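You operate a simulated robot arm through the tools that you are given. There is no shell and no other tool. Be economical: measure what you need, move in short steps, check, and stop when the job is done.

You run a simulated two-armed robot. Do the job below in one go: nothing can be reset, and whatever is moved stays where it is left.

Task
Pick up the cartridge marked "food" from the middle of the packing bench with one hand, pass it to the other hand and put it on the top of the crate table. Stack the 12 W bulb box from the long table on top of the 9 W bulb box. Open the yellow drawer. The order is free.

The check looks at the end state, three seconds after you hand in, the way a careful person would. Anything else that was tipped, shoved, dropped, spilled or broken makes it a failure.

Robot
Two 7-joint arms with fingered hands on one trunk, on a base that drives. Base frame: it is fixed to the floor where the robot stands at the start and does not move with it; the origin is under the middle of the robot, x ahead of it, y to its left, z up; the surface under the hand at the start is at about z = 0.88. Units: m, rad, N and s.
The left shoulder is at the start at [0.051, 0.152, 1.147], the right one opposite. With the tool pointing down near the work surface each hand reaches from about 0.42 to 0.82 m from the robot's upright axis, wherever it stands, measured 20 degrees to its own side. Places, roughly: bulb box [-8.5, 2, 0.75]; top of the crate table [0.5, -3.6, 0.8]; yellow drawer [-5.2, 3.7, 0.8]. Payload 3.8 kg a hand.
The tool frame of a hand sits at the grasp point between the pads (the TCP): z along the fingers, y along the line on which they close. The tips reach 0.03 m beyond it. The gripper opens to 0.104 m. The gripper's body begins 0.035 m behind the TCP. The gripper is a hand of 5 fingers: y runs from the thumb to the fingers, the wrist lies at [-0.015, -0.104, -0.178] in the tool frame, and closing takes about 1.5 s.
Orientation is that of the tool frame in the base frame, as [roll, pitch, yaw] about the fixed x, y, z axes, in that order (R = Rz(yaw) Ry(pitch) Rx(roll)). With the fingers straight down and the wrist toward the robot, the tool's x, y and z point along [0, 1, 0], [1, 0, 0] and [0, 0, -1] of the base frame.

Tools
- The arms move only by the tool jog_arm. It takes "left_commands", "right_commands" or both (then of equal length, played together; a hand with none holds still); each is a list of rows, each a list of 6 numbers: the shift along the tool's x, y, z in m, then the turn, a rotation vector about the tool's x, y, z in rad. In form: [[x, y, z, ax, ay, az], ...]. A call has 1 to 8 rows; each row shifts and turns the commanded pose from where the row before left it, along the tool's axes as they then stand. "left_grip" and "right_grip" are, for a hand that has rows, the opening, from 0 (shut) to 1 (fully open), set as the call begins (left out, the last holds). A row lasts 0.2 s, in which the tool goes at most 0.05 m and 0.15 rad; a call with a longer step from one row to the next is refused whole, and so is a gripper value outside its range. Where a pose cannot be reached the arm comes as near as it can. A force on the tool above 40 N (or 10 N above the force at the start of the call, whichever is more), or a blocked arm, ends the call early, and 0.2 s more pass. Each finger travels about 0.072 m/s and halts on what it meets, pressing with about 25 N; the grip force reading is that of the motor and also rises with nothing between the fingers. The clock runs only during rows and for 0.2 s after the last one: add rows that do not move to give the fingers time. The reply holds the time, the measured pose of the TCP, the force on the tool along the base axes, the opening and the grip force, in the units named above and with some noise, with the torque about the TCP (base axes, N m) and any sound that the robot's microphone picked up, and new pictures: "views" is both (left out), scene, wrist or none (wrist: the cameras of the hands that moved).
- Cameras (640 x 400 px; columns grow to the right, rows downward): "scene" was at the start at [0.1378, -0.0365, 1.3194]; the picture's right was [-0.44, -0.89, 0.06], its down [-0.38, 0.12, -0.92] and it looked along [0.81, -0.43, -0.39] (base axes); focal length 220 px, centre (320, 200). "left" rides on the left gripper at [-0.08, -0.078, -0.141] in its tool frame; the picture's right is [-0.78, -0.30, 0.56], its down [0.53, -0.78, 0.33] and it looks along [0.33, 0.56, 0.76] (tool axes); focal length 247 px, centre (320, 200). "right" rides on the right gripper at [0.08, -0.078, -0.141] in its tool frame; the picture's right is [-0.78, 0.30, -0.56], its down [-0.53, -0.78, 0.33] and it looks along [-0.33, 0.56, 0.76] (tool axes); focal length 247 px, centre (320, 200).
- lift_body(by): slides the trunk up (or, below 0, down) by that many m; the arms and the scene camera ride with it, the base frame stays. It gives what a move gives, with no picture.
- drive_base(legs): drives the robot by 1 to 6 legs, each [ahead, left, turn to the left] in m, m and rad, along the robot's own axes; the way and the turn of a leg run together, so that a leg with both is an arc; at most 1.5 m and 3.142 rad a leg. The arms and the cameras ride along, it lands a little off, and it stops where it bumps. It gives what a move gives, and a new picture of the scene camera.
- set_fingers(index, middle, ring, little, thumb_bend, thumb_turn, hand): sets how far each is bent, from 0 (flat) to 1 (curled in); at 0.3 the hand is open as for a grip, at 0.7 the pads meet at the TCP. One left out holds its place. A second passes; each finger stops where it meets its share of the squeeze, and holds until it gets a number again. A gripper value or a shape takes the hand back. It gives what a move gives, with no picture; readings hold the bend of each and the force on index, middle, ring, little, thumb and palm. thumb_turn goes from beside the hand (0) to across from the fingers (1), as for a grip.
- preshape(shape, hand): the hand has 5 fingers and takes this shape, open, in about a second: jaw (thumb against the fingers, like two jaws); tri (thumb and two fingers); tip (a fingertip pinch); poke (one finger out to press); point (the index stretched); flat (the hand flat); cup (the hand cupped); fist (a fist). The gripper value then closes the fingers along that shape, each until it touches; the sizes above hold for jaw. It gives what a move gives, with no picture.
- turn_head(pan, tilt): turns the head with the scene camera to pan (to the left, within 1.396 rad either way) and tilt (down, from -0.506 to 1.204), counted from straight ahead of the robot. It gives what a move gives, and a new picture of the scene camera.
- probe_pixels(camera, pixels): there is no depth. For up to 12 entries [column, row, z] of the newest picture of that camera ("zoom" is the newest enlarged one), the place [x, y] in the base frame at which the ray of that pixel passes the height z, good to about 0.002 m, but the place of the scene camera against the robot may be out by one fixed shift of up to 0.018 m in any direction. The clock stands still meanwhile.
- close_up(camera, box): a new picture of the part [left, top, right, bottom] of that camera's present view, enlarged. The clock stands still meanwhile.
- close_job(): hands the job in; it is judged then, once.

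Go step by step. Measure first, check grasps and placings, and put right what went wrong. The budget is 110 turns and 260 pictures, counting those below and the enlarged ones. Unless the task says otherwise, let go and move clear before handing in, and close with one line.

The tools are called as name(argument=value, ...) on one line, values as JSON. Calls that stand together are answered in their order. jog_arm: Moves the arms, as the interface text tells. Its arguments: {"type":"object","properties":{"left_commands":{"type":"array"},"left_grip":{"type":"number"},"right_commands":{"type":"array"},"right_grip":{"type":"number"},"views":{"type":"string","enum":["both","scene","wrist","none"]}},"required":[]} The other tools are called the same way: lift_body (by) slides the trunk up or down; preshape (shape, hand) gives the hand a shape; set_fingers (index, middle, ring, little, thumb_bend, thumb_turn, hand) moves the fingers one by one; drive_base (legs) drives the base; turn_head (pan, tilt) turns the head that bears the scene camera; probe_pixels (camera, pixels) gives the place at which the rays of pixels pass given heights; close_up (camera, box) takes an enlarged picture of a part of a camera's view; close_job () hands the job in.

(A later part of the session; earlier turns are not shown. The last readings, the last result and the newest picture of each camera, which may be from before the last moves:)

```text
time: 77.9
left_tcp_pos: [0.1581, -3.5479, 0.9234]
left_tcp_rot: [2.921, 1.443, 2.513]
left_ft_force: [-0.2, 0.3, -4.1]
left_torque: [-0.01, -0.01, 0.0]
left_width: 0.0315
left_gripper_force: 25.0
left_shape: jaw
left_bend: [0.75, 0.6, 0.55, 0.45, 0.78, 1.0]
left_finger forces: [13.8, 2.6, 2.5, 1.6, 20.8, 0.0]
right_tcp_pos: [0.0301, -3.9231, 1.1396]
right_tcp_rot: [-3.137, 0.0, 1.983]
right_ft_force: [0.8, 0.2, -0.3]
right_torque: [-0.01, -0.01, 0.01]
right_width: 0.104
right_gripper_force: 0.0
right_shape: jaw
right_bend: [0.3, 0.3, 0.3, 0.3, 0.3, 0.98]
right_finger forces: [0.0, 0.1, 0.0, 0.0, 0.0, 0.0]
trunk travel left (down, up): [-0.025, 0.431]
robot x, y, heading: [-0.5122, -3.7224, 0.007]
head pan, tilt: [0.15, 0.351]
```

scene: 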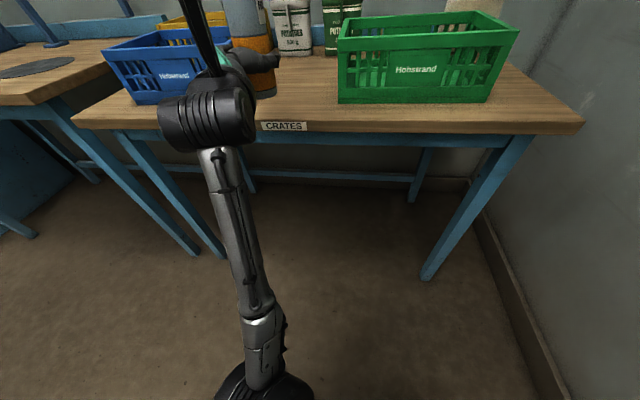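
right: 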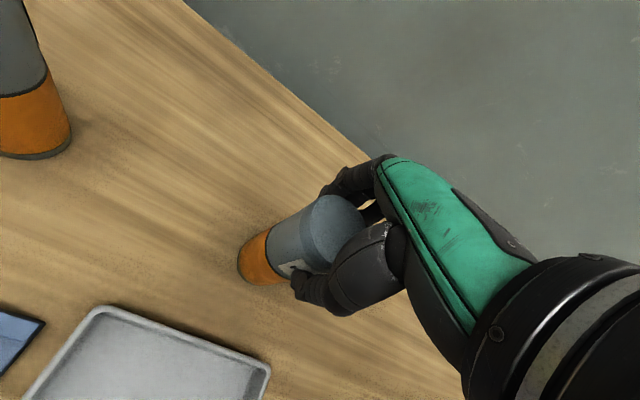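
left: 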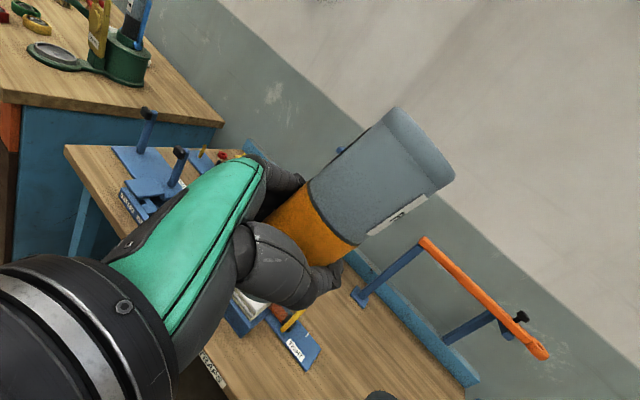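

All clear so far. I'll drive the last 0.11 m and check the left wrist view.

drive_base(legs=[[0.11, 0, 0]])

close_up(camera="left", box=[0, 0, 640, 400])

turn_head(pan=0.2, tilt=0.15)

```text
time: 79.1
left_tcp_pos: [0.2675, -3.5475, 0.9219]
left_tcp_rot: [2.921, 1.443, 2.513]
left_ft_force: [0.0, 0.1, -3.1]
left_torque: [-0.01, -0.01, -0.01]
left_width: 0.0314
left_gripper_force: 24.8
left_shape: jaw
left_bend: [0.75, 0.6, 0.55, 0.45, 0.78, 1.0]
left_finger forces: [13.8, 2.5, 2.4, 1.6, 20.7, 0.0]
right_tcp_pos: [0.1397, -3.9228, 1.1397]
right_tcp_rot: [-3.138, 0.002, 1.978]
right_ft_force: [0.0, 0.1, 0.5]
right_torque: [0.05, 0.03, 0.02]
right_width: 0.1041
right_gripper_force: 0.0
right_shape: jaw
right_bend: [0.3, 0.3, 0.3, 0.3, 0.3, 0.98]
right_finger forces: [0.1, 0.0, 0.0, 0.0, 0.1, 0.0]
trunk travel left (down, up): [-0.025, 0.431]
robot x, y, heading: [-0.4042, -3.7199, 0.014]
head pan, tilt: [0.15, 0.351]
```

scene: 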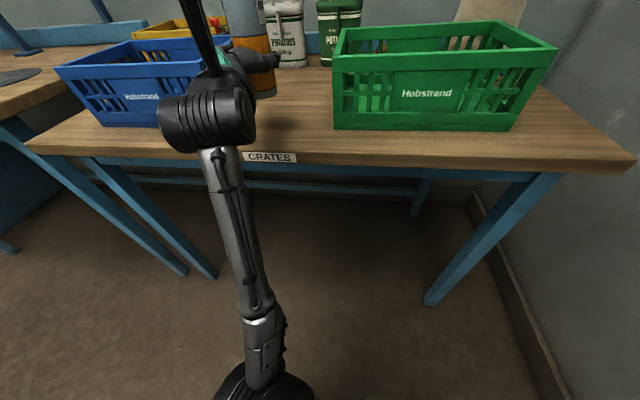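

```text
1.00 times, centred on (320, 200) of left (not enlarged: the box is as wide or as high as the picture)
```

zoom: 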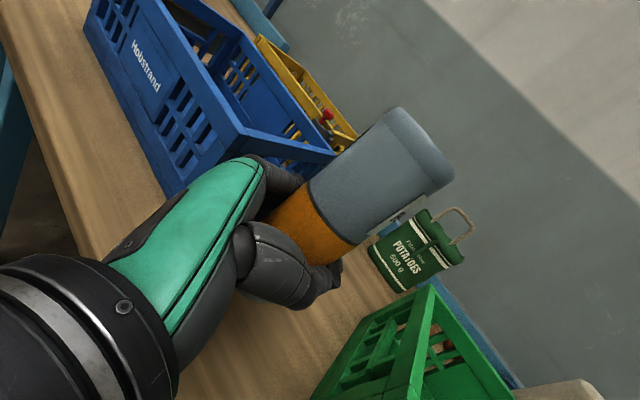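

```text
time: 79.8
left_tcp_pos: [0.268, -3.5467, 0.9235]
left_tcp_rot: [2.91, 1.446, 2.501]
left_ft_force: [0.6, 0.5, -2.5]
left_torque: [-0.04, -0.01, -0.01]
left_width: 0.0316
left_gripper_force: 25.7
left_shape: jaw
left_bend: [0.75, 0.6, 0.55, 0.45, 0.78, 1.0]
left_finger forces: [13.8, 2.5, 2.5, 1.6, 20.8, 0.1]
right_tcp_pos: [0.1385, -3.9233, 1.1402]
right_tcp_rot: [-3.14, -0.001, 1.98]
right_ft_force: [-0.2, 0.2, 0.2]
right_torque: [-0.01, -0.01, 0.0]
right_width: 0.1039
right_gripper_force: 0.1
right_shape: jaw
right_bend: [0.3, 0.3, 0.3, 0.3, 0.3, 0.98]
right_finger forces: [0.0, 0.0, 0.0, 0.1, 0.1, 0.0]
trunk travel left (down, up): [-0.025, 0.431]
robot x, y, heading: [-0.4076, -3.718, 0.006]
head pan, tilt: [0.201, 0.15]
```

scene: 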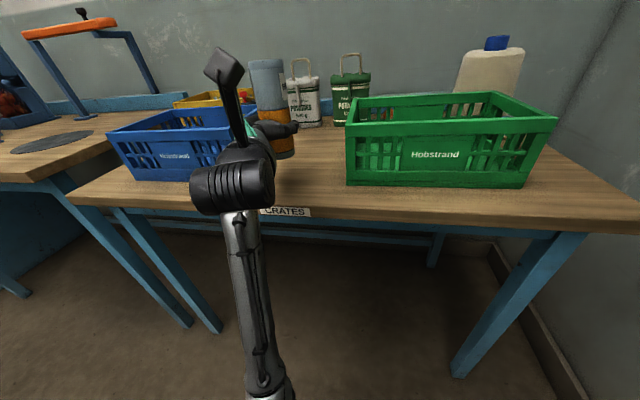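

The cartridge hangs upright between the crates, with about 4 cm to the blue one. I'll shift 15 mm away from it, trim the tilt, and start down.

jog_arm(left_commands=[[0, -0.0137, 0.0058, 0, -0.018, -0.025], [0.0198, -0.0004, 0.0022, 0, 0, 0], [0.0198, -0.0004, 0.0022, 0, 0, 0], [0, 0, 0, 0, 0, 0]], views="scene")

```text
time: 80.8
left_tcp_pos: [0.2685, -3.5585, 0.8912]
left_tcp_rot: [2.842, 1.473, 2.443]
left_ft_force: [-0.1, -1.4, -2.4]
left_torque: [-0.01, -0.04, 0.0]
left_width: 0.0314
left_gripper_force: 24.5
left_shape: jaw
left_bend: [0.75, 0.6, 0.55, 0.45, 0.78, 1.0]
left_finger forces: [13.9, 2.6, 2.5, 1.6, 20.7, 0.0]
right_tcp_pos: [0.1377, -3.9226, 1.1383]
right_tcp_rot: [-3.14, -0.001, 1.98]
right_ft_force: [0.1, -0.3, -0.1]
right_torque: [0.01, 0.0, 0.02]
right_width: 0.104
right_gripper_force: 0.1
right_shape: jaw
right_bend: [0.3, 0.3, 0.3, 0.3, 0.3, 0.98]
right_finger forces: [0.1, 0.1, 0.0, 0.0, 0.0, 0.0]
trunk travel left (down, up): [-0.025, 0.431]
robot x, y, heading: [-0.4034, -3.721, 0.005]
head pan, tilt: [0.201, 0.15]
```

scene: 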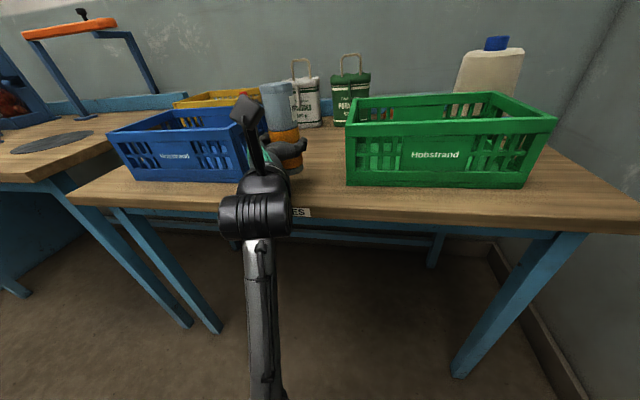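

Going down slowly; contact should come near TCP z≈0.852.

jog_arm(left_commands=[[0.012, 0, 0.0012, 0, 0, 0], [0.01, 0, 0.001, 0, 0, 0], [0.006, 0, 0.0006, 0, 0, 0], [0.004, 0, 0.0004, 0, 0, 0], [0, 0, 0, 0, 0, 0], [0, 0, 0, 0, 0, 0]], views="both")

```text
time: 82.2
left_tcp_pos: [0.2697, -3.5549, 0.857]
left_tcp_rot: [2.694, 1.451, 2.302]
left_ft_force: [0.8, -0.9, -3.5]
left_torque: [-0.03, 0.01, 0.03]
left_width: 0.0313
left_gripper_force: 24.8
left_shape: jaw
left_bend: [0.75, 0.6, 0.55, 0.45, 0.78, 1.0]
left_finger forces: [13.7, 2.4, 2.5, 1.6, 20.7, 0.1]
right_tcp_pos: [0.1384, -3.9228, 1.14]
right_tcp_rot: [-3.139, 0.001, 1.981]
right_ft_force: [0.5, 0.3, -0.1]
right_torque: [-0.02, -0.01, 0.02]
right_width: 0.104
right_gripper_force: 0.0
right_shape: jaw
right_bend: [0.3, 0.3, 0.3, 0.3, 0.3, 0.98]
right_finger forces: [0.0, 0.1, 0.1, 0.0, 0.0, 0.0]
trunk travel left (down, up): [-0.025, 0.431]
robot x, y, heading: [-0.4071, -3.7208, 0.008]
head pan, tilt: [0.201, 0.15]
```

scene: 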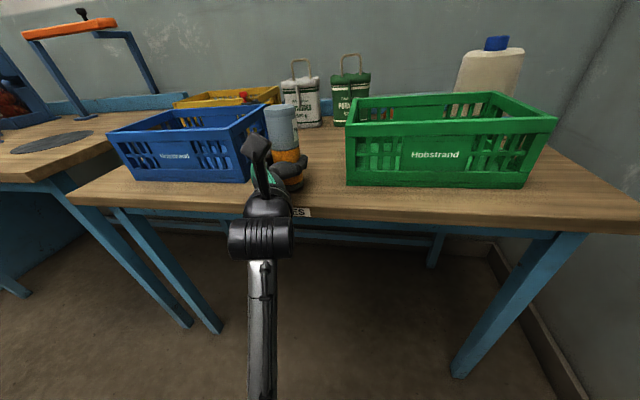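
left: 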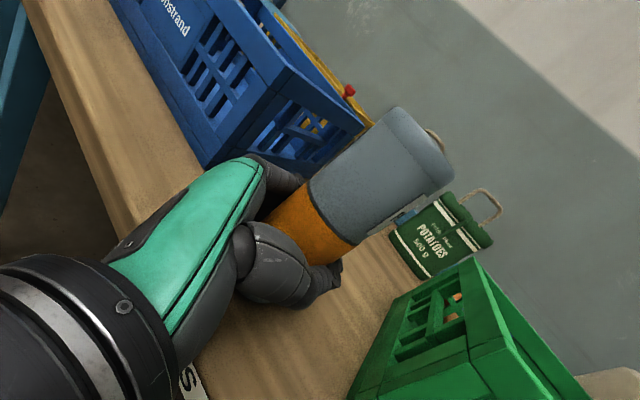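

No contact yet at TCP 0.857, and there's a roll error of about 3°. I'll trim the roll and continue in 2–3 mm steps.

jog_arm(left_commands=[[0, 0, 0, 0, 0, -0.045], [0.003, 0, 0.0003, 0, 0, 0], [0.003, 0, 0.0003, 0, 0, 0], [0, 0, 0, 0, 0, 0]], views="scene")

```text
time: 83.2
left_tcp_pos: [0.2686, -3.5549, 0.8525]
left_tcp_rot: [3.052, 1.467, 2.663]
left_ft_force: [0.6, 0.0, 6.3]
left_torque: [0.14, -0.2, 0.02]
left_width: 0.0314
left_gripper_force: 25.7
left_shape: jaw
left_bend: [0.75, 0.6, 0.55, 0.44, 0.79, 1.0]
left_finger forces: [12.4, 2.9, 3.3, 2.3, 20.5, 0.1]
right_tcp_pos: [0.1376, -3.9238, 1.141]
right_tcp_rot: [-3.14, -0.001, 1.981]
right_ft_force: [-0.2, 0.8, 0.4]
right_torque: [0.01, 0.03, -0.04]
right_width: 0.1038
right_gripper_force: 0.1
right_shape: jaw
right_bend: [0.3, 0.3, 0.3, 0.3, 0.3, 0.98]
right_finger forces: [0.0, 0.0, 0.1, 0.1, 0.0, 0.0]
trunk travel left (down, up): [-0.025, 0.431]
robot x, y, heading: [-0.4021, -3.7202, 0.009]
head pan, tilt: [0.201, 0.15]
```

scene: 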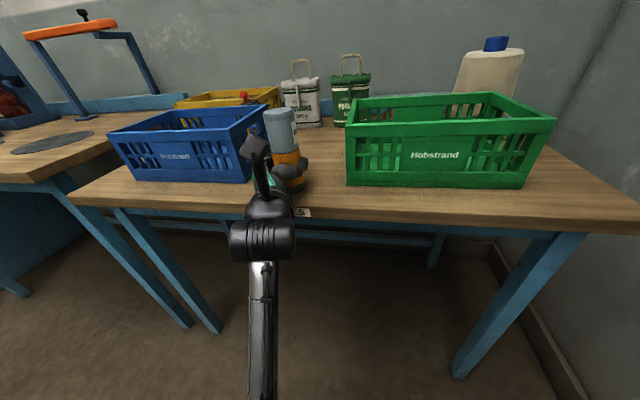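

It is resting with about 9 N of contact and back in its grip orientation. I'll open the left hand.

jog_arm(left_commands=[[0, 0, 0, 0, 0, 0], [0, 0, 0, 0, 0, 0], [0, 0, 0, 0, 0, 0], [0, 0, 0, 0, 0, 0], [0, 0, 0, 0, 0, 0]], left_grip=0.9, views="both")

```text
time: 84.4
left_tcp_pos: [0.2667, -3.5559, 0.8481]
left_tcp_rot: [3.089, 1.458, 2.696]
left_ft_force: [1.7, 0.6, 6.5]
left_torque: [0.33, 0.21, -0.17]
left_width: 0.0938
left_gripper_force: 0.1
left_shape: jaw
left_bend: [0.29, 0.32, 0.3, 0.3, 0.35, 0.98]
left_finger forces: [0.1, 0.0, 0.1, 2.3, 0.0, 4.3]
right_tcp_pos: [0.1378, -3.9228, 1.1409]
right_tcp_rot: [-3.139, -0.001, 1.981]
right_ft_force: [-0.8, -0.1, 0.6]
right_torque: [-0.01, 0.01, 0.0]
right_width: 0.1039
right_gripper_force: 0.0
right_shape: jaw
right_bend: [0.3, 0.3, 0.3, 0.3, 0.3, 0.98]
right_finger forces: [0.1, 0.1, 0.0, 0.1, 0.0, 0.0]
trunk travel left (down, up): [-0.025, 0.431]
robot x, y, heading: [-0.4094, -3.7214, 0.01]
head pan, tilt: [0.201, 0.15]
```

scene: 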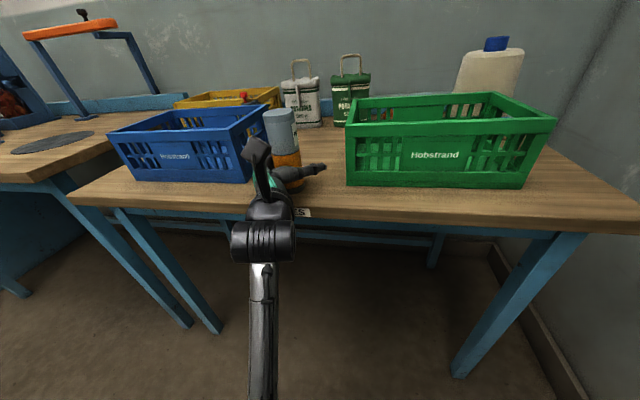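
left: 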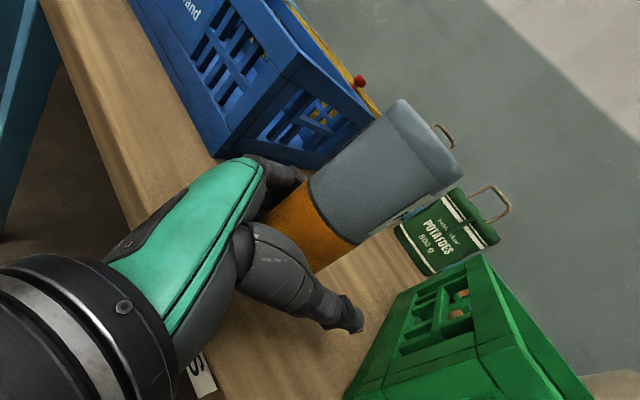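

It's released; the palm touches the cartridge lightly (4 N). I'll retract backwards along the fingers with a slight rise.

jog_arm(left_commands=[[-0.0005, 0, -0.004, 0, 0, 0], [-0.0005, 0, -0.008, 0, 0, 0], [0, 0, -0.012, 0, 0, 0], [0, 0, 0, 0, 0, 0]], left_grip=1, views="both")

```text
time: 85.4
left_tcp_pos: [0.2472, -3.5466, 0.864]
left_tcp_rot: [2.911, 1.478, 2.519]
left_ft_force: [0.9, -0.1, -0.2]
left_torque: [0.01, -0.04, 0.01]
left_width: 0.1037
left_gripper_force: 0.1
left_shape: jaw
left_bend: [0.3, 0.3, 0.3, 0.3, 0.3, 0.98]
left_finger forces: [0.0, 0.0, 0.1, 0.1, 0.1, 0.0]
right_tcp_pos: [0.1384, -3.923, 1.1404]
right_tcp_rot: [-3.14, 0.0, 1.979]
right_ft_force: [1.0, -0.2, -0.1]
right_torque: [0.01, -0.01, 0.01]
right_width: 0.1037
right_gripper_force: 0.0
right_shape: jaw
right_bend: [0.3, 0.3, 0.3, 0.3, 0.3, 0.98]
right_finger forces: [0.1, 0.1, 0.0, 0.0, 0.0, 0.1]
trunk travel left (down, up): [-0.025, 0.431]
robot x, y, heading: [-0.4057, -3.7212, 0.009]
head pan, tilt: [0.201, 0.15]
```

scene: 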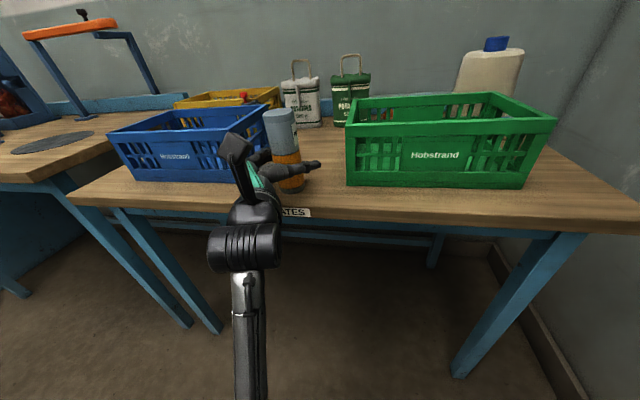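
left: 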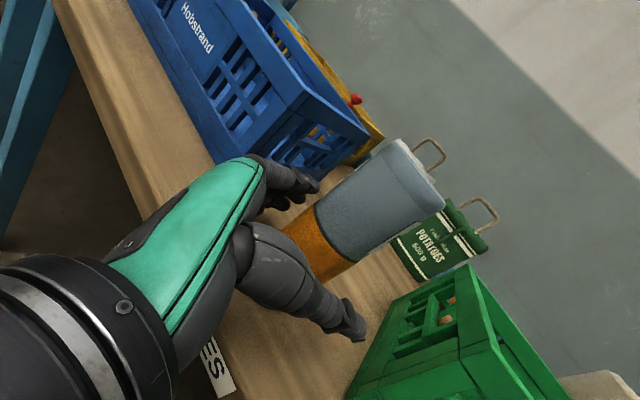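

FOOD stands on its own. I'll back the base off along the finger direction.

drive_base(legs=[[-0.3, 0.12, 0]])

close_up(camera="scene", box=[160, 100, 460, 290])

```text
time: 87.6
left_tcp_pos: [-0.0549, -3.4301, 0.8635]
left_tcp_rot: [2.905, 1.476, 2.509]
left_ft_force: [-1.1, -0.4, 0.3]
left_torque: [-0.01, 0.02, 0.04]
left_width: 0.1034
left_gripper_force: 0.1
left_shape: jaw
left_bend: [0.3, 0.3, 0.3, 0.3, 0.3, 0.98]
left_finger forces: [0.1, 0.1, 0.1, 0.1, 0.1, 0.0]
right_tcp_pos: [-0.1652, -3.8062, 1.141]
right_tcp_rot: [-3.139, 0.002, 1.982]
right_ft_force: [-0.8, -0.3, 0.8]
right_torque: [-0.01, -0.02, 0.0]
right_width: 0.1039
right_gripper_force: 0.1
right_shape: jaw
right_bend: [0.3, 0.3, 0.3, 0.3, 0.3, 0.98]
right_finger forces: [0.1, 0.0, 0.0, 0.1, 0.0, 0.0]
trunk travel left (down, up): [-0.025, 0.431]
robot x, y, heading: [-0.7097, -3.6015, 0.01]
head pan, tilt: [0.201, 0.15]
```

scene: 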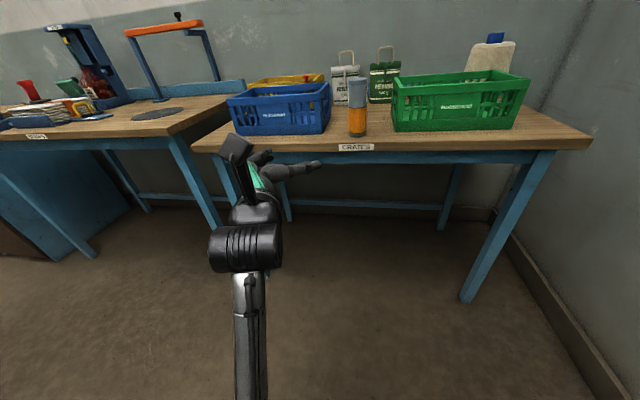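

```text
2.11 times, centred on (310, 195) of scene
```

zoom: 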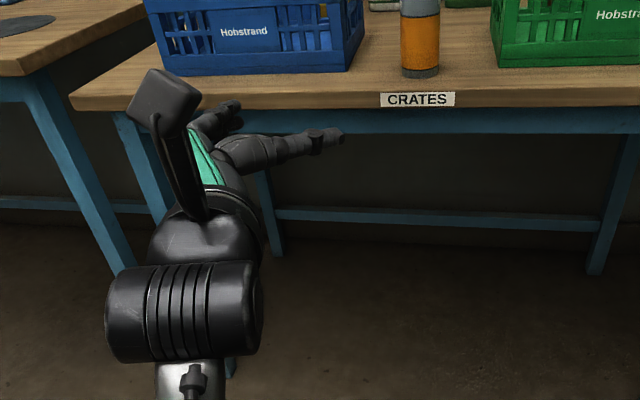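

FOOD stands upright between the crates at (357,108), so that part is done. Next I'll raise the trunk and return the left hand to fingers-down for travel.

lift_body(by=0.25)

jog_arm(left_commands=[[0, 0, 0, 0, 0.14, 0], [0, 0, 0, 0, 0.14, 0], [0, 0, 0, 0, 0.14, 0], [0, 0, 0, 0, 0.14, 0], [0, 0, 0, 0, 0.14, 0], [0, 0, 0, 0, 0.14, 0], [0, 0, 0, 0, 0.14, 0], [0, 0, 0, 0, 0.14, 0]], views="none")

jog_arm(left_commands=[[0, 0, 0, 0, 0.14, 0], [0, 0, 0, 0, 0.14, 0], [0, 0, 0, 0, 0.11, 0], [0, 0, 0, 0, 0, 0.14], [0, 0, 0, 0, 0, 0.14], [0, 0, 0, 0, 0, 0.14], [0, 0, 0, 0, 0, 0.14], [0, 0, 0, 0, 0, 0.14]], views="none")

```text
time: 90.2
left_tcp_pos: [-0.0476, -3.4109, 1.1851]
left_tcp_rot: [1.584, 1.458, 1.223]
left_ft_force: [0.8, 0.9, -0.7]
left_torque: [-0.01, -0.01, -0.02]
left_width: 0.1037
left_gripper_force: 0.1
left_shape: jaw
left_bend: [0.3, 0.3, 0.3, 0.3, 0.3, 0.98]
left_finger forces: [0.0, 0.0, 0.0, 0.0, 0.0, 0.0]
right_tcp_pos: [-0.1642, -3.8054, 1.3898]
right_tcp_rot: [-3.137, 0.0, 1.98]
right_ft_force: [0.4, -0.1, 0.4]
right_torque: [-0.01, 0.0, -0.01]
right_width: 0.1041
right_gripper_force: 0.0
right_shape: jaw
right_bend: [0.3, 0.3, 0.3, 0.3, 0.3, 0.98]
right_finger forces: [0.0, 0.0, 0.0, 0.0, 0.0, 0.0]
trunk travel left (down, up): [-0.275, 0.181]
robot x, y, heading: [-0.7035, -3.6042, 0.009]
head pan, tilt: [0.201, 0.15]
```

```text
time: 92.0
left_tcp_pos: [-0.055, -3.4307, 1.1125]
left_tcp_rot: [3.118, 0.357, 2.738]
left_ft_force: [0.1, 0.0, -0.1]
left_torque: [-0.03, -0.01, 0.0]
left_width: 0.1039
left_gripper_force: 0.1
left_shape: jaw
left_bend: [0.3, 0.3, 0.3, 0.3, 0.3, 0.98]
left_finger forces: [0.0, 0.1, 0.0, 0.1, 0.0, 0.0]
right_tcp_pos: [-0.1632, -3.807, 1.3903]
right_tcp_rot: [-3.138, 0.001, 1.981]
right_ft_force: [1.1, -0.5, 0.1]
right_torque: [-0.01, 0.03, 0.01]
right_width: 0.1037
right_gripper_force: 0.1
right_shape: jaw
right_bend: [0.3, 0.3, 0.3, 0.3, 0.3, 0.98]
right_finger forces: [0.0, 0.0, 0.1, 0.0, 0.0, 0.0]
trunk travel left (down, up): [-0.275, 0.181]
robot x, y, heading: [-0.7076, -3.6053, 0.008]
head pan, tilt: [0.201, 0.15]
```

```text
time: 93.8
left_tcp_pos: [-0.0549, -3.4307, 1.1129]
left_tcp_rot: [-3.136, -0.039, 2.044]
left_ft_force: [-0.7, 0.3, -0.4]
left_torque: [0.04, 0.03, 0.02]
left_width: 0.1039
left_gripper_force: 0.1
left_shape: jaw
left_bend: [0.3, 0.3, 0.3, 0.3, 0.3, 0.98]
left_finger forces: [0.0, 0.0, 0.0, 0.1, 0.0, 0.0]
right_tcp_pos: [-0.1653, -3.806, 1.3892]
right_tcp_rot: [-3.141, 0.001, 1.981]
right_ft_force: [0.1, 0.4, 0.1]
right_torque: [0.01, -0.01, 0.0]
right_width: 0.1039
right_gripper_force: 0.1
right_shape: jaw
right_bend: [0.3, 0.3, 0.3, 0.3, 0.3, 0.98]
right_finger forces: [0.0, 0.0, 0.1, 0.1, 0.0, 0.1]
trunk travel left (down, up): [-0.275, 0.181]
robot x, y, heading: [-0.7049, -3.6038, 0.011]
head pan, tilt: [0.201, 0.15]
```

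Fingers are down again. I'll square up both hands and draw them in for travel.

jog_arm(left_commands=[[0, 0, 0, 0, -0.039, 0], [0, 0, 0, 0, 0, 0.12], [0, 0, 0, 0, 0, 0.12], [0, 0, 0, 0, 0, 0.12], [0, 0, 0, 0, 0, 0.11], [0, -0.045, 0, 0, 0, 0], [0, -0.045, 0, 0, 0, 0], [0.04, -0.02, 0, 0, 0, 0]], right_commands=[[0, 0, 0, 0, 0, 0.1], [0, 0, 0, 0, 0, 0.1], [0, 0, 0, 0, 0, 0.1], [0, 0, 0, 0, 0, 0.1], [-0.03, -0.03, 0.03, 0, 0, 0], [-0.03, -0.03, 0.03, 0, 0, 0], [-0.02, -0.02, 0.04, 0, 0, 0], [0, 0, 0.04, 0, 0, 0]], views="none")

turn_head(pan=1.39, tilt=0.2)

```text
refused: row 5 steps farther than a row can; nothing moved
```

```text
time: 95.1
left_tcp_pos: [-0.0544, -3.4307, 1.1132]
left_tcp_rot: [-3.135, -0.038, 2.047]
left_ft_force: [0.5, 0.2, -0.2]
left_torque: [0.01, 0.02, -0.03]
left_width: 0.1039
left_gripper_force: 0.1
left_shape: jaw
left_bend: [0.3, 0.3, 0.3, 0.3, 0.3, 0.98]
left_finger forces: [0.0, 0.1, 0.0, 0.0, 0.0, 0.0]
right_tcp_pos: [-0.1644, -3.8052, 1.3904]
right_tcp_rot: [-3.139, 0.0, 1.981]
right_ft_force: [0.2, -0.5, -1.0]
right_torque: [0.0, 0.02, 0.0]
right_width: 0.104
right_gripper_force: 0.1
right_shape: jaw
right_bend: [0.3, 0.3, 0.3, 0.3, 0.3, 0.98]
right_finger forces: [0.0, 0.0, 0.1, 0.0, 0.1, 0.0]
trunk travel left (down, up): [-0.275, 0.181]
robot x, y, heading: [-0.7061, -3.6008, 0.003]
head pan, tilt: [1.389, 0.201]
```

scene: 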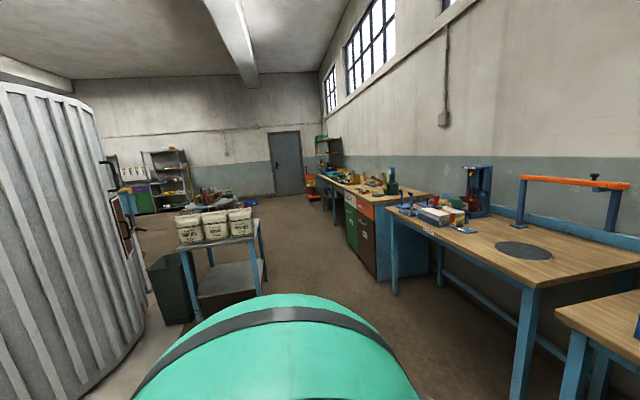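

The corridor back is clear. I'll repeat the hand-tidying with legal step sizes.

jog_arm(left_commands=[[0, 0, 0, 0, -0.039, 0], [0, 0, 0, 0, 0, 0.12], [0, 0, 0, 0, 0, 0.12], [0, 0, 0, 0, 0, 0.12], [0, 0, 0, 0, 0, 0.11], [0, -0.045, 0, 0, 0, 0], [0, -0.045, 0, 0, 0, 0], [0.03, -0.02, 0, 0, 0, 0]], right_commands=[[0, 0, 0, 0, 0, 0.1], [0, 0, 0, 0, 0, 0.1], [0, 0, 0, 0, 0, 0.1], [0, 0, 0, 0, 0, 0.1], [-0.025, -0.025, 0.03, 0, 0, 0], [-0.025, -0.025, 0.03, 0, 0, 0], [-0.02, -0.02, 0.04, 0, 0, 0], [0, 0, 0.04, 0, 0, 0]], views="none")

drive_base(legs=[[0.3, 1.2, 0], [0, 1.3, 0], [0, 1.1, 1.57]])

```text
time: 96.9
left_tcp_pos: [-0.1673, -3.4015, 1.1124]
left_tcp_rot: [-3.136, 0.004, 1.574]
left_ft_force: [0.0, 1.0, 0.5]
left_torque: [-0.03, 0.0, 0.02]
left_width: 0.1037
left_gripper_force: 0.1
left_shape: jaw
left_bend: [0.3, 0.3, 0.3, 0.3, 0.3, 0.98]
left_finger forces: [0.0, 0.0, 0.1, 0.1, 0.0, 0.0]
right_tcp_pos: [-0.2319, -3.8777, 1.2498]
right_tcp_rot: [-3.141, 0.003, 1.581]
right_ft_force: [0.3, 1.2, 0.0]
right_torque: [-0.01, 0.04, 0.01]
right_width: 0.104
right_gripper_force: 0.1
right_shape: jaw
right_bend: [0.3, 0.3, 0.3, 0.3, 0.3, 0.98]
right_finger forces: [0.1, 0.1, 0.0, 0.0, 0.1, 0.1]
trunk travel left (down, up): [-0.275, 0.181]
robot x, y, heading: [-0.7068, -3.6037, 0.01]
head pan, tilt: [1.389, 0.201]
```

```text
time: 114.6
left_tcp_pos: [-1.2827, 0.171, 1.1124]
left_tcp_rot: [-3.137, 0.001, 3.119]
left_ft_force: [0.3, -0.9, -0.4]
left_torque: [0.01, 0.02, 0.01]
left_width: 0.104
left_gripper_force: 0.0
left_shape: jaw
left_bend: [0.3, 0.3, 0.3, 0.3, 0.3, 0.98]
left_finger forces: [0.0, 0.0, 0.1, 0.0, 0.0, 0.1]
right_tcp_pos: [-0.8085, 0.0911, 1.25]
right_tcp_rot: [-3.141, 0.0, 3.124]
right_ft_force: [-0.3, -0.6, 0.3]
right_torque: [-0.01, 0.01, 0.02]
right_width: 0.1043
right_gripper_force: 0.0
right_shape: jaw
right_bend: [0.3, 0.3, 0.3, 0.3, 0.3, 0.98]
right_finger forces: [0.0, 0.0, 0.0, 0.0, 0.1, 0.0]
trunk travel left (down, up): [-0.275, 0.181]
robot x, y, heading: [-1.096, -0.3749, 1.553]
head pan, tilt: [1.389, 0.201]
cut short: leg 3
```

scene: 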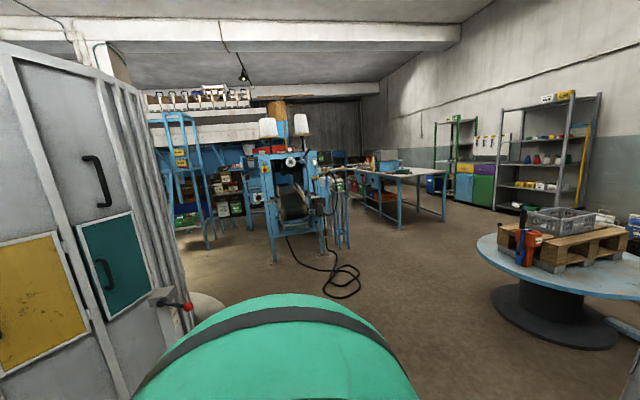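

Leg 3 was cut short, so I may have brushed something behind me. I'll move forward away from it, turn to face -x, and look back left at the basket table.

drive_base(legs=[[0.5, 0, 0], [0, 0, 1.57]])

```text
time: 121.4
left_tcp_pos: [-1.6313, -0.0668, 1.1128]
left_tcp_rot: [-3.139, 0.003, -1.587]
left_ft_force: [0.2, 0.1, 0.1]
left_torque: [-0.01, 0.0, -0.02]
left_width: 0.1041
left_gripper_force: 0.1
left_shape: jaw
left_bend: [0.3, 0.3, 0.3, 0.3, 0.3, 0.98]
left_finger forces: [0.0, 0.1, 0.0, 0.0, 0.0, 0.1]
right_tcp_pos: [-1.5531, 0.4082, 1.2502]
right_tcp_rot: [-3.139, 0.001, -1.581]
right_ft_force: [0.9, -0.5, -0.5]
right_torque: [0.0, 0.01, 0.01]
right_width: 0.1041
right_gripper_force: 0.1
right_shape: jaw
right_bend: [0.3, 0.3, 0.3, 0.3, 0.3, 0.98]
right_finger forces: [0.1, 0.1, 0.0, 0.0, 0.1, 0.0]
trunk travel left (down, up): [-0.275, 0.181]
robot x, y, heading: [-1.0873, 0.124, 3.126]
head pan, tilt: [1.389, 0.201]
```

scene: 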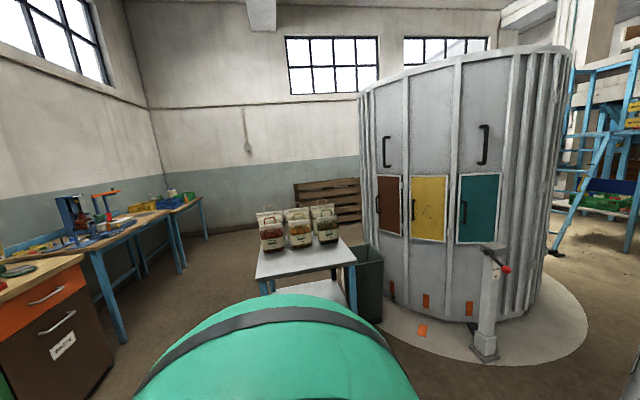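

All six baskets still stand. I'll check whether the table moved, then look ahead.

probe_pixels(camera="scene", pixels=[[256, 278, 0.8], [356, 263, 0.8], [262, 237, 0.8], [338, 238, 0.8]])

turn_head(pan=0, tilt=0.25)

```text
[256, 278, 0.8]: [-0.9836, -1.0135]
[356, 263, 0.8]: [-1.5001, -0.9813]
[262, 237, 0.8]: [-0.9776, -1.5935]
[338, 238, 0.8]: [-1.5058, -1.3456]
```

```text
time: 122.9
left_tcp_pos: [-1.6305, -0.0661, 1.1135]
left_tcp_rot: [-3.138, 0.004, -1.588]
left_ft_force: [-0.2, 0.2, -0.8]
left_torque: [0.02, 0.02, 0.0]
left_width: 0.1035
left_gripper_force: 0.1
left_shape: jaw
left_bend: [0.3, 0.3, 0.3, 0.3, 0.3, 0.98]
left_finger forces: [0.0, 0.1, 0.0, 0.0, 0.1, 0.0]
right_tcp_pos: [-1.5528, 0.4075, 1.2502]
right_tcp_rot: [-3.141, 0.002, -1.58]
right_ft_force: [0.3, -0.6, -0.1]
right_torque: [0.0, 0.01, -0.03]
right_width: 0.1037
right_gripper_force: 0.0
right_shape: jaw
right_bend: [0.3, 0.3, 0.3, 0.3, 0.3, 0.98]
right_finger forces: [0.1, 0.0, 0.0, 0.0, 0.0, 0.0]
trunk travel left (down, up): [-0.275, 0.181]
robot x, y, heading: [-1.0854, 0.123, 3.129]
head pan, tilt: [0.0, 0.25]
```

scene: 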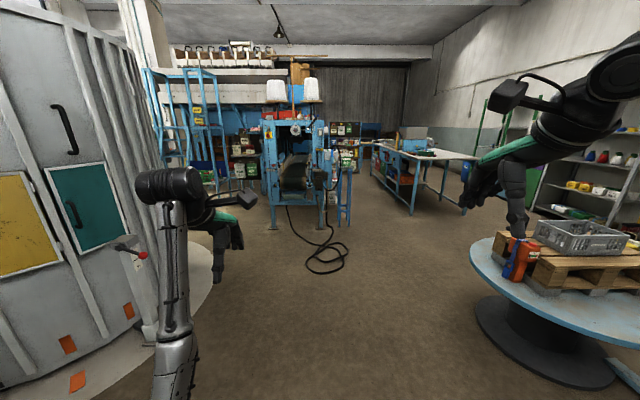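

The table is unmoved, its corner being consistent at about z=0.75. Ahead I see a spool table on the right, a hose on the floor at (325,255) and the long table at (430,155). I'll probe them.

probe_pixels(camera="scene", pixels=[[470, 250, 0.65], [475, 300, 0], [325, 272, 0], [350, 248, 0], [270, 235, 0], [345, 226, 0], [412, 215, 0], [375, 150, 0.8], [478, 158, 0.8], [412, 160, 0.8], [535, 215, 0], [462, 178, 0.8]])

close_up(camera="scene", box=[340, 100, 500, 210])

turn_head(pan=-0.7, tilt=0.25)

```text
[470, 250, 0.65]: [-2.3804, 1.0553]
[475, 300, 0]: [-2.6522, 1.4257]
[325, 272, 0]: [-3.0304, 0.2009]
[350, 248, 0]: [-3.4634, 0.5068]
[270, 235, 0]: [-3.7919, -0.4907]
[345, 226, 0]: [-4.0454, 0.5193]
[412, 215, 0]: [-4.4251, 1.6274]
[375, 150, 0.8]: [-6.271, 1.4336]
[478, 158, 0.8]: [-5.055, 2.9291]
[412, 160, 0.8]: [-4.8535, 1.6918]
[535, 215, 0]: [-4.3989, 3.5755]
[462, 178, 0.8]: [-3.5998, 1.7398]
```

```text
3.64 times, centred on (420, 155) of scene
```

zoom: 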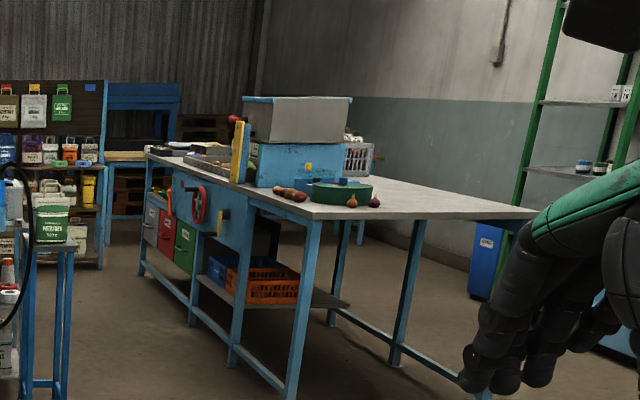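

```text
time: 124.0
left_tcp_pos: [-1.6299, -0.0666, 1.1128]
left_tcp_rot: [-3.137, 0.005, -1.586]
left_ft_force: [0.3, -0.7, -0.3]
left_torque: [0.01, -0.01, 0.05]
left_width: 0.1036
left_gripper_force: 0.0
left_shape: jaw
left_bend: [0.3, 0.3, 0.3, 0.3, 0.3, 0.98]
left_finger forces: [0.0, 0.0, 0.1, 0.0, 0.1, 0.0]
right_tcp_pos: [-1.5527, 0.407, 1.2513]
right_tcp_rot: [-3.14, 0.0, -1.58]
right_ft_force: [-0.1, -0.1, 0.0]
right_torque: [-0.01, -0.03, 0.01]
right_width: 0.1043
right_gripper_force: 0.0
right_shape: jaw
right_bend: [0.3, 0.3, 0.3, 0.3, 0.3, 0.98]
right_finger forces: [0.1, 0.1, 0.0, 0.0, 0.1, 0.0]
trunk travel left (down, up): [-0.275, 0.181]
robot x, y, heading: [-1.0865, 0.1223, 3.132]
head pan, tilt: [-0.7, 0.25]
```

scene: 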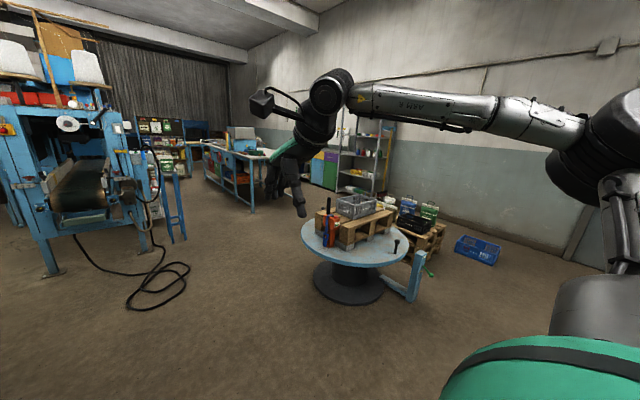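

I need a safe lane between the hose (185,270) and the spool table (303,240). I'll probe both outlines, and the cabinets at (318,170).

probe_pixels(camera="scene", pixels=[[189, 265, 0], [185, 292, 0], [135, 308, 0], [158, 245, 0], [302, 235, 0.65], [315, 252, 0.65], [345, 265, 0.65], [407, 258, 0.65], [318, 285, 0], [250, 208, 0], [185, 240, 0], [318, 185, 0]])

close_up(camera="scene", box=[190, 110, 450, 270])

```text
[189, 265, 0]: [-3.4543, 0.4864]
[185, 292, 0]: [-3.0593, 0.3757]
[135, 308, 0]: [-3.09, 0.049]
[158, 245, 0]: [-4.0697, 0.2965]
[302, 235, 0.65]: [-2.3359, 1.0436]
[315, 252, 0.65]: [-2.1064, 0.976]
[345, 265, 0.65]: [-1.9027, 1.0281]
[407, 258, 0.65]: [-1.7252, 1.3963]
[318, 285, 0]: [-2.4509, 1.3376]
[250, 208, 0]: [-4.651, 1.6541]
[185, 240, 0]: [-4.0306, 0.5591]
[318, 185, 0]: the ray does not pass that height
```

```text
2.46 times, centred on (320, 190) of scene
```

zoom: 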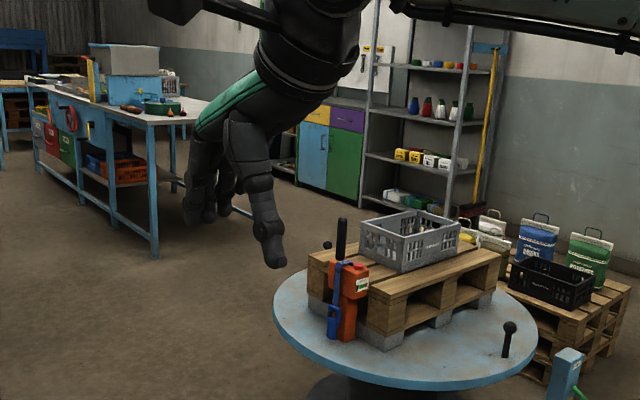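

There's a lane about 0.43 m clear on each side: go via (-2.35,0.35), then diagonally to (-3.5,1.33).

drive_base(legs=[[1.26, -0.23, 0], [1.15, -0.98, 0], [0.3, -0.8, 0]])

```text
refused: leg 2 is longer than a leg can be; nothing moved
```

drive_base(legs=[[1.26, -0.23, 0], [0.575, -0.49, 0], [0.575, -0.49, 0], [0.3, -0.8, 0]])

```text
time: 142.0
left_tcp_pos: [-4.3025, 2.0191, 1.1128]
left_tcp_rot: [-3.138, 0.005, -1.599]
left_ft_force: [0.7, -0.2, 0.2]
left_torque: [0.0, 0.01, 0.01]
left_width: 0.1038
left_gripper_force: 0.1
left_shape: jaw
left_bend: [0.3, 0.3, 0.3, 0.3, 0.3, 0.98]
left_finger forces: [0.0, 0.0, 0.0, 0.1, 0.1, 0.0]
right_tcp_pos: [-4.2198, 2.4923, 1.2501]
right_tcp_rot: [-3.14, 0.002, -1.595]
right_ft_force: [-0.3, -0.1, 0.7]
right_torque: [-0.02, 0.0, 0.02]
right_width: 0.1037
right_gripper_force: 0.0
right_shape: jaw
right_bend: [0.3, 0.3, 0.3, 0.3, 0.3, 0.98]
right_finger forces: [0.0, 0.1, 0.0, 0.0, 0.0, 0.0]
trunk travel left (down, up): [-0.275, 0.181]
robot x, y, heading: [-3.7576, 2.2006, 3.114]
head pan, tilt: [-0.7, 0.25]
```

scene: 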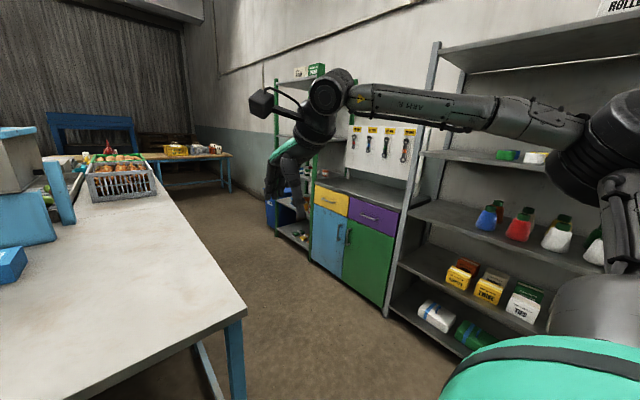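

The yellow drawer shows at (331,198) in the wall cabinet. I'll enlarge it and measure.

close_up(camera="scene", box=[290, 165, 420, 250])

probe_pixels(camera="scene", pixels=[[245, 312, 0.85], [130, 160, 0.85], [311, 262, 0], [387, 316, 0], [315, 186, 0.85], [402, 212, 0.85], [225, 155, 0.75], [185, 182, 0], [349, 195, 0.85]])

```text
4.71 times, centred on (355, 208) of scene
```

zoom: 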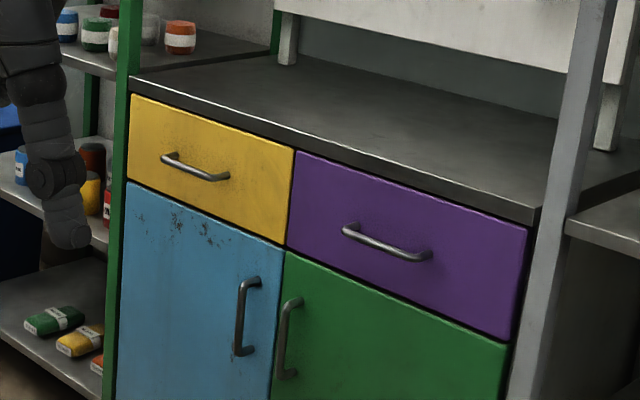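

```text
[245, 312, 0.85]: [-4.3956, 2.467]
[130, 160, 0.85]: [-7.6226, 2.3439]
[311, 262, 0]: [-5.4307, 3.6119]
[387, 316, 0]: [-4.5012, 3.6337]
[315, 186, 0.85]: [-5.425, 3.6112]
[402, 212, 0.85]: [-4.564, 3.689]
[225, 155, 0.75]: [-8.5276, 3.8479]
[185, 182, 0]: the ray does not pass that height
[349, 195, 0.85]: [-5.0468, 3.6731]
```

The cabinet front is at y≈3.63, the drawer spans x -5.43..-5.0 with its handle near x=-5.21, and the table edge is at y≈2.47. I'll turn to face +y here, go up into the aisle and sidestep left.

jog_arm(left_commands=[[0, -0.04, 0, 0, 0, 0], [0, -0.04, 0, 0, 0, 0], [0, 0, 0, 0, 0, 0]], views="none")

drive_base(legs=[[0, 0, -1.543], [0.7, 0, 0]])

turn_head(pan=0.9, tilt=0.4)

```text
time: 142.8
left_tcp_pos: [-4.2684, 2.0169, 1.1074]
left_tcp_rot: [-3.141, 0.002, -1.599]
left_ft_force: [-0.4, 0.0, 0.2]
left_torque: [0.01, 0.02, -0.01]
left_width: 0.1038
left_gripper_force: 0.1
left_shape: jaw
left_bend: [0.3, 0.3, 0.3, 0.3, 0.3, 0.98]
left_finger forces: [0.0, 0.0, 0.0, 0.0, 0.1, 0.1]
left hand out of reach, approached as far as the arm can: row 1, 2
right_tcp_pos: [-4.2223, 2.4927, 1.2506]
right_tcp_rot: [-3.138, 0.002, -1.593]
right_ft_force: [0.2, 0.8, -0.5]
right_torque: [0.01, -0.02, -0.01]
right_width: 0.104
right_gripper_force: 0.0
right_shape: jaw
right_bend: [0.3, 0.3, 0.3, 0.3, 0.3, 0.98]
right_finger forces: [0.0, 0.1, 0.1, 0.0, 0.0, 0.1]
trunk travel left (down, up): [-0.275, 0.181]
robot x, y, heading: [-3.7572, 2.2049, 3.116]
head pan, tilt: [-0.7, 0.25]
```

```text
time: 150.4
left_tcp_pos: [-3.9664, 3.4054, 1.1089]
left_tcp_rot: [3.141, 0.003, -3.133]
left_ft_force: [0.3, 0.3, 0.6]
left_torque: [0.03, 0.0, 0.03]
left_width: 0.1038
left_gripper_force: 0.1
left_shape: jaw
left_bend: [0.3, 0.3, 0.3, 0.3, 0.3, 0.98]
left_finger forces: [0.0, 0.0, 0.0, 0.0, 0.1, 0.0]
right_tcp_pos: [-3.4896, 3.3754, 1.2496]
right_tcp_rot: [3.141, 0.002, -3.128]
right_ft_force: [0.2, -0.3, 0.5]
right_torque: [-0.01, 0.01, -0.06]
right_width: 0.1038
right_gripper_force: 0.1
right_shape: jaw
right_bend: [0.3, 0.3, 0.3, 0.3, 0.3, 0.98]
right_finger forces: [0.0, 0.0, 0.0, 0.1, 0.0, 0.1]
trunk travel left (down, up): [-0.275, 0.181]
robot x, y, heading: [-3.7625, 2.8973, 1.578]
head pan, tilt: [-0.7, 0.25]
```

scene: 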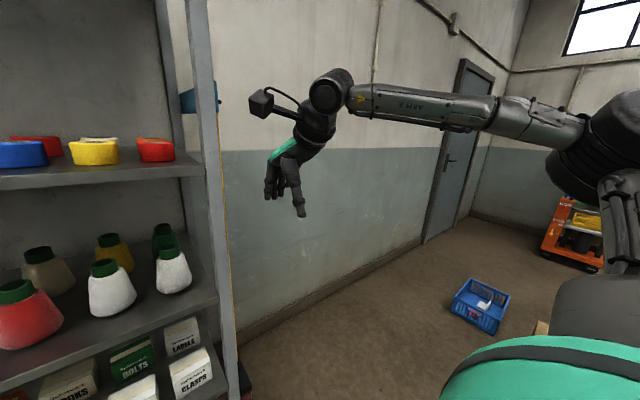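

```text
time: 152.1
left_tcp_pos: [-3.9663, 3.4052, 1.1095]
left_tcp_rot: [-3.141, 0.001, -3.132]
left_ft_force: [-0.2, 0.0, -0.2]
left_torque: [-0.01, 0.01, -0.01]
left_width: 0.1038
left_gripper_force: 0.0
left_shape: jaw
left_bend: [0.3, 0.3, 0.3, 0.3, 0.3, 0.98]
left_finger forces: [0.0, 0.1, 0.0, 0.0, 0.0, 0.0]
right_tcp_pos: [-3.4902, 3.3749, 1.2498]
right_tcp_rot: [-3.139, 0.003, -3.13]
right_ft_force: [-0.6, 0.2, 0.0]
right_torque: [0.0, 0.05, -0.02]
right_width: 0.1038
right_gripper_force: 0.0
right_shape: jaw
right_bend: [0.3, 0.3, 0.3, 0.3, 0.3, 0.98]
right_finger forces: [0.0, 0.0, 0.0, 0.1, 0.0, 0.0]
trunk travel left (down, up): [-0.275, 0.181]
robot x, y, heading: [-3.7642, 2.9035, 1.575]
head pan, tilt: [0.901, 0.4]
```

scene: 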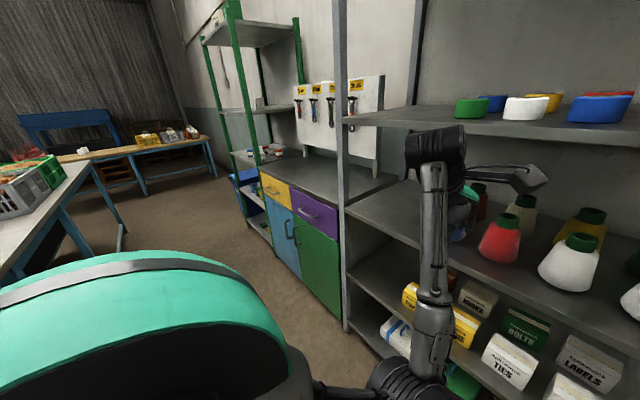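

The left hand is about 0.15 m in front of the shelf posts. I'll sidestep left 1.3 m along the aisle to the drawer.

drive_base(legs=[[-0.03, 0.65, 0], [0, 0.65, 0]])

turn_head(pan=0.25, tilt=0.65)

```text
time: 158.9
left_tcp_pos: [-5.2666, 3.3505, 1.1086]
left_tcp_rot: [-3.141, 0.002, -3.121]
left_ft_force: [0.1, 0.8, -1.0]
left_torque: [0.02, 0.0, -0.02]
left_width: 0.104
left_gripper_force: 0.0
left_shape: jaw
left_bend: [0.3, 0.3, 0.3, 0.3, 0.3, 0.98]
left_finger forces: [0.1, 0.0, 0.0, 0.0, 0.0, 0.0]
right_tcp_pos: [-4.7896, 3.3254, 1.2501]
right_tcp_rot: [-3.14, 0.0, -3.117]
right_ft_force: [0.7, 0.1, -0.5]
right_torque: [0.01, -0.02, 0.01]
right_width: 0.1037
right_gripper_force: 0.0
right_shape: jaw
right_bend: [0.3, 0.3, 0.3, 0.3, 0.3, 0.98]
right_finger forces: [0.1, 0.0, 0.0, 0.0, 0.1, 0.1]
trunk travel left (down, up): [-0.275, 0.181]
robot x, y, heading: [-5.0589, 2.8485, 1.592]
head pan, tilt: [0.901, 0.4]
```

scene: 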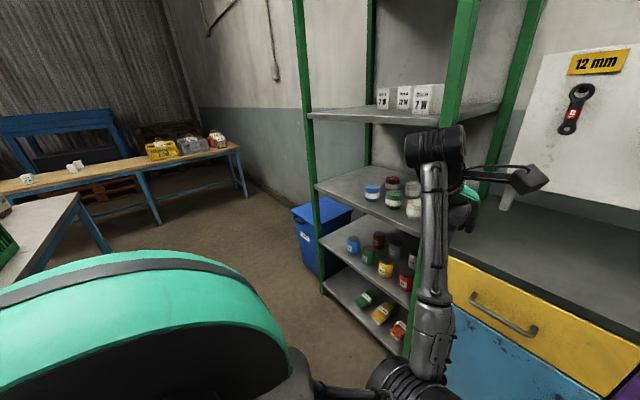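

```text
time: 159.9
left_tcp_pos: [-5.2672, 3.3499, 1.1097]
left_tcp_rot: [-3.141, 0.001, -3.122]
left_ft_force: [-0.1, 0.1, 0.5]
left_torque: [-0.01, -0.05, 0.0]
left_width: 0.1038
left_gripper_force: 0.2
left_shape: jaw
left_bend: [0.3, 0.3, 0.3, 0.3, 0.3, 0.98]
left_finger forces: [0.1, 0.0, 0.1, 0.0, 0.1, 0.1]
right_tcp_pos: [-4.7912, 3.3258, 1.2507]
right_tcp_rot: [-3.14, 0.001, -3.118]
right_ft_force: [-0.3, -0.7, -0.5]
right_torque: [-0.02, -0.02, 0.03]
right_width: 0.104
right_gripper_force: 0.0
right_shape: jaw
right_bend: [0.3, 0.3, 0.3, 0.3, 0.3, 0.98]
right_finger forces: [0.1, 0.0, 0.1, 0.1, 0.0, 0.0]
trunk travel left (down, up): [-0.275, 0.181]
robot x, y, heading: [-5.0598, 2.8473, 1.588]
head pan, tilt: [0.25, 0.649]
```

scene: 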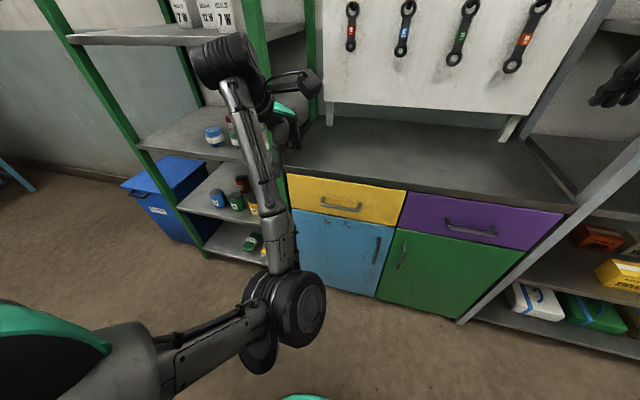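

The handle is at about (342,208). I'll probe candidate heights on it and along the cabinet edges.

close_up(camera="scene", box=[280, 165, 420, 250])

probe_pixels(camera="scene", pixels=[[342, 208, 0.7], [342, 208, 0.75], [342, 208, 0.8], [342, 208, 0.85], [320, 207, 0.77], [363, 210, 0.77], [288, 176, 0.85], [407, 190, 0.85], [292, 209, 0.7], [376, 297, 0.1]])

```text
4.57 times, centred on (350, 208) of scene
```

zoom: 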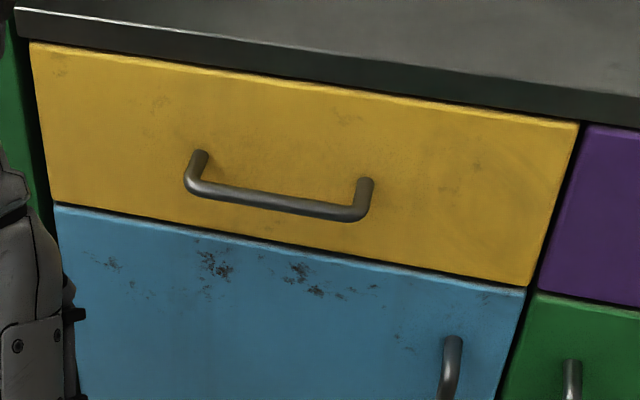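

```text
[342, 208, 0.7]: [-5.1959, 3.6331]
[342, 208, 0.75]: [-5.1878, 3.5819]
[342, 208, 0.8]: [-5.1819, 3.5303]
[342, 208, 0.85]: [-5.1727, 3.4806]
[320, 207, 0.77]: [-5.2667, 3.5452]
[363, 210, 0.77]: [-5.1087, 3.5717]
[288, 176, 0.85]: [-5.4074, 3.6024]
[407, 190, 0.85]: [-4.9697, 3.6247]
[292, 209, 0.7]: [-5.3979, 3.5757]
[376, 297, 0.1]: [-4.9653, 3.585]
```

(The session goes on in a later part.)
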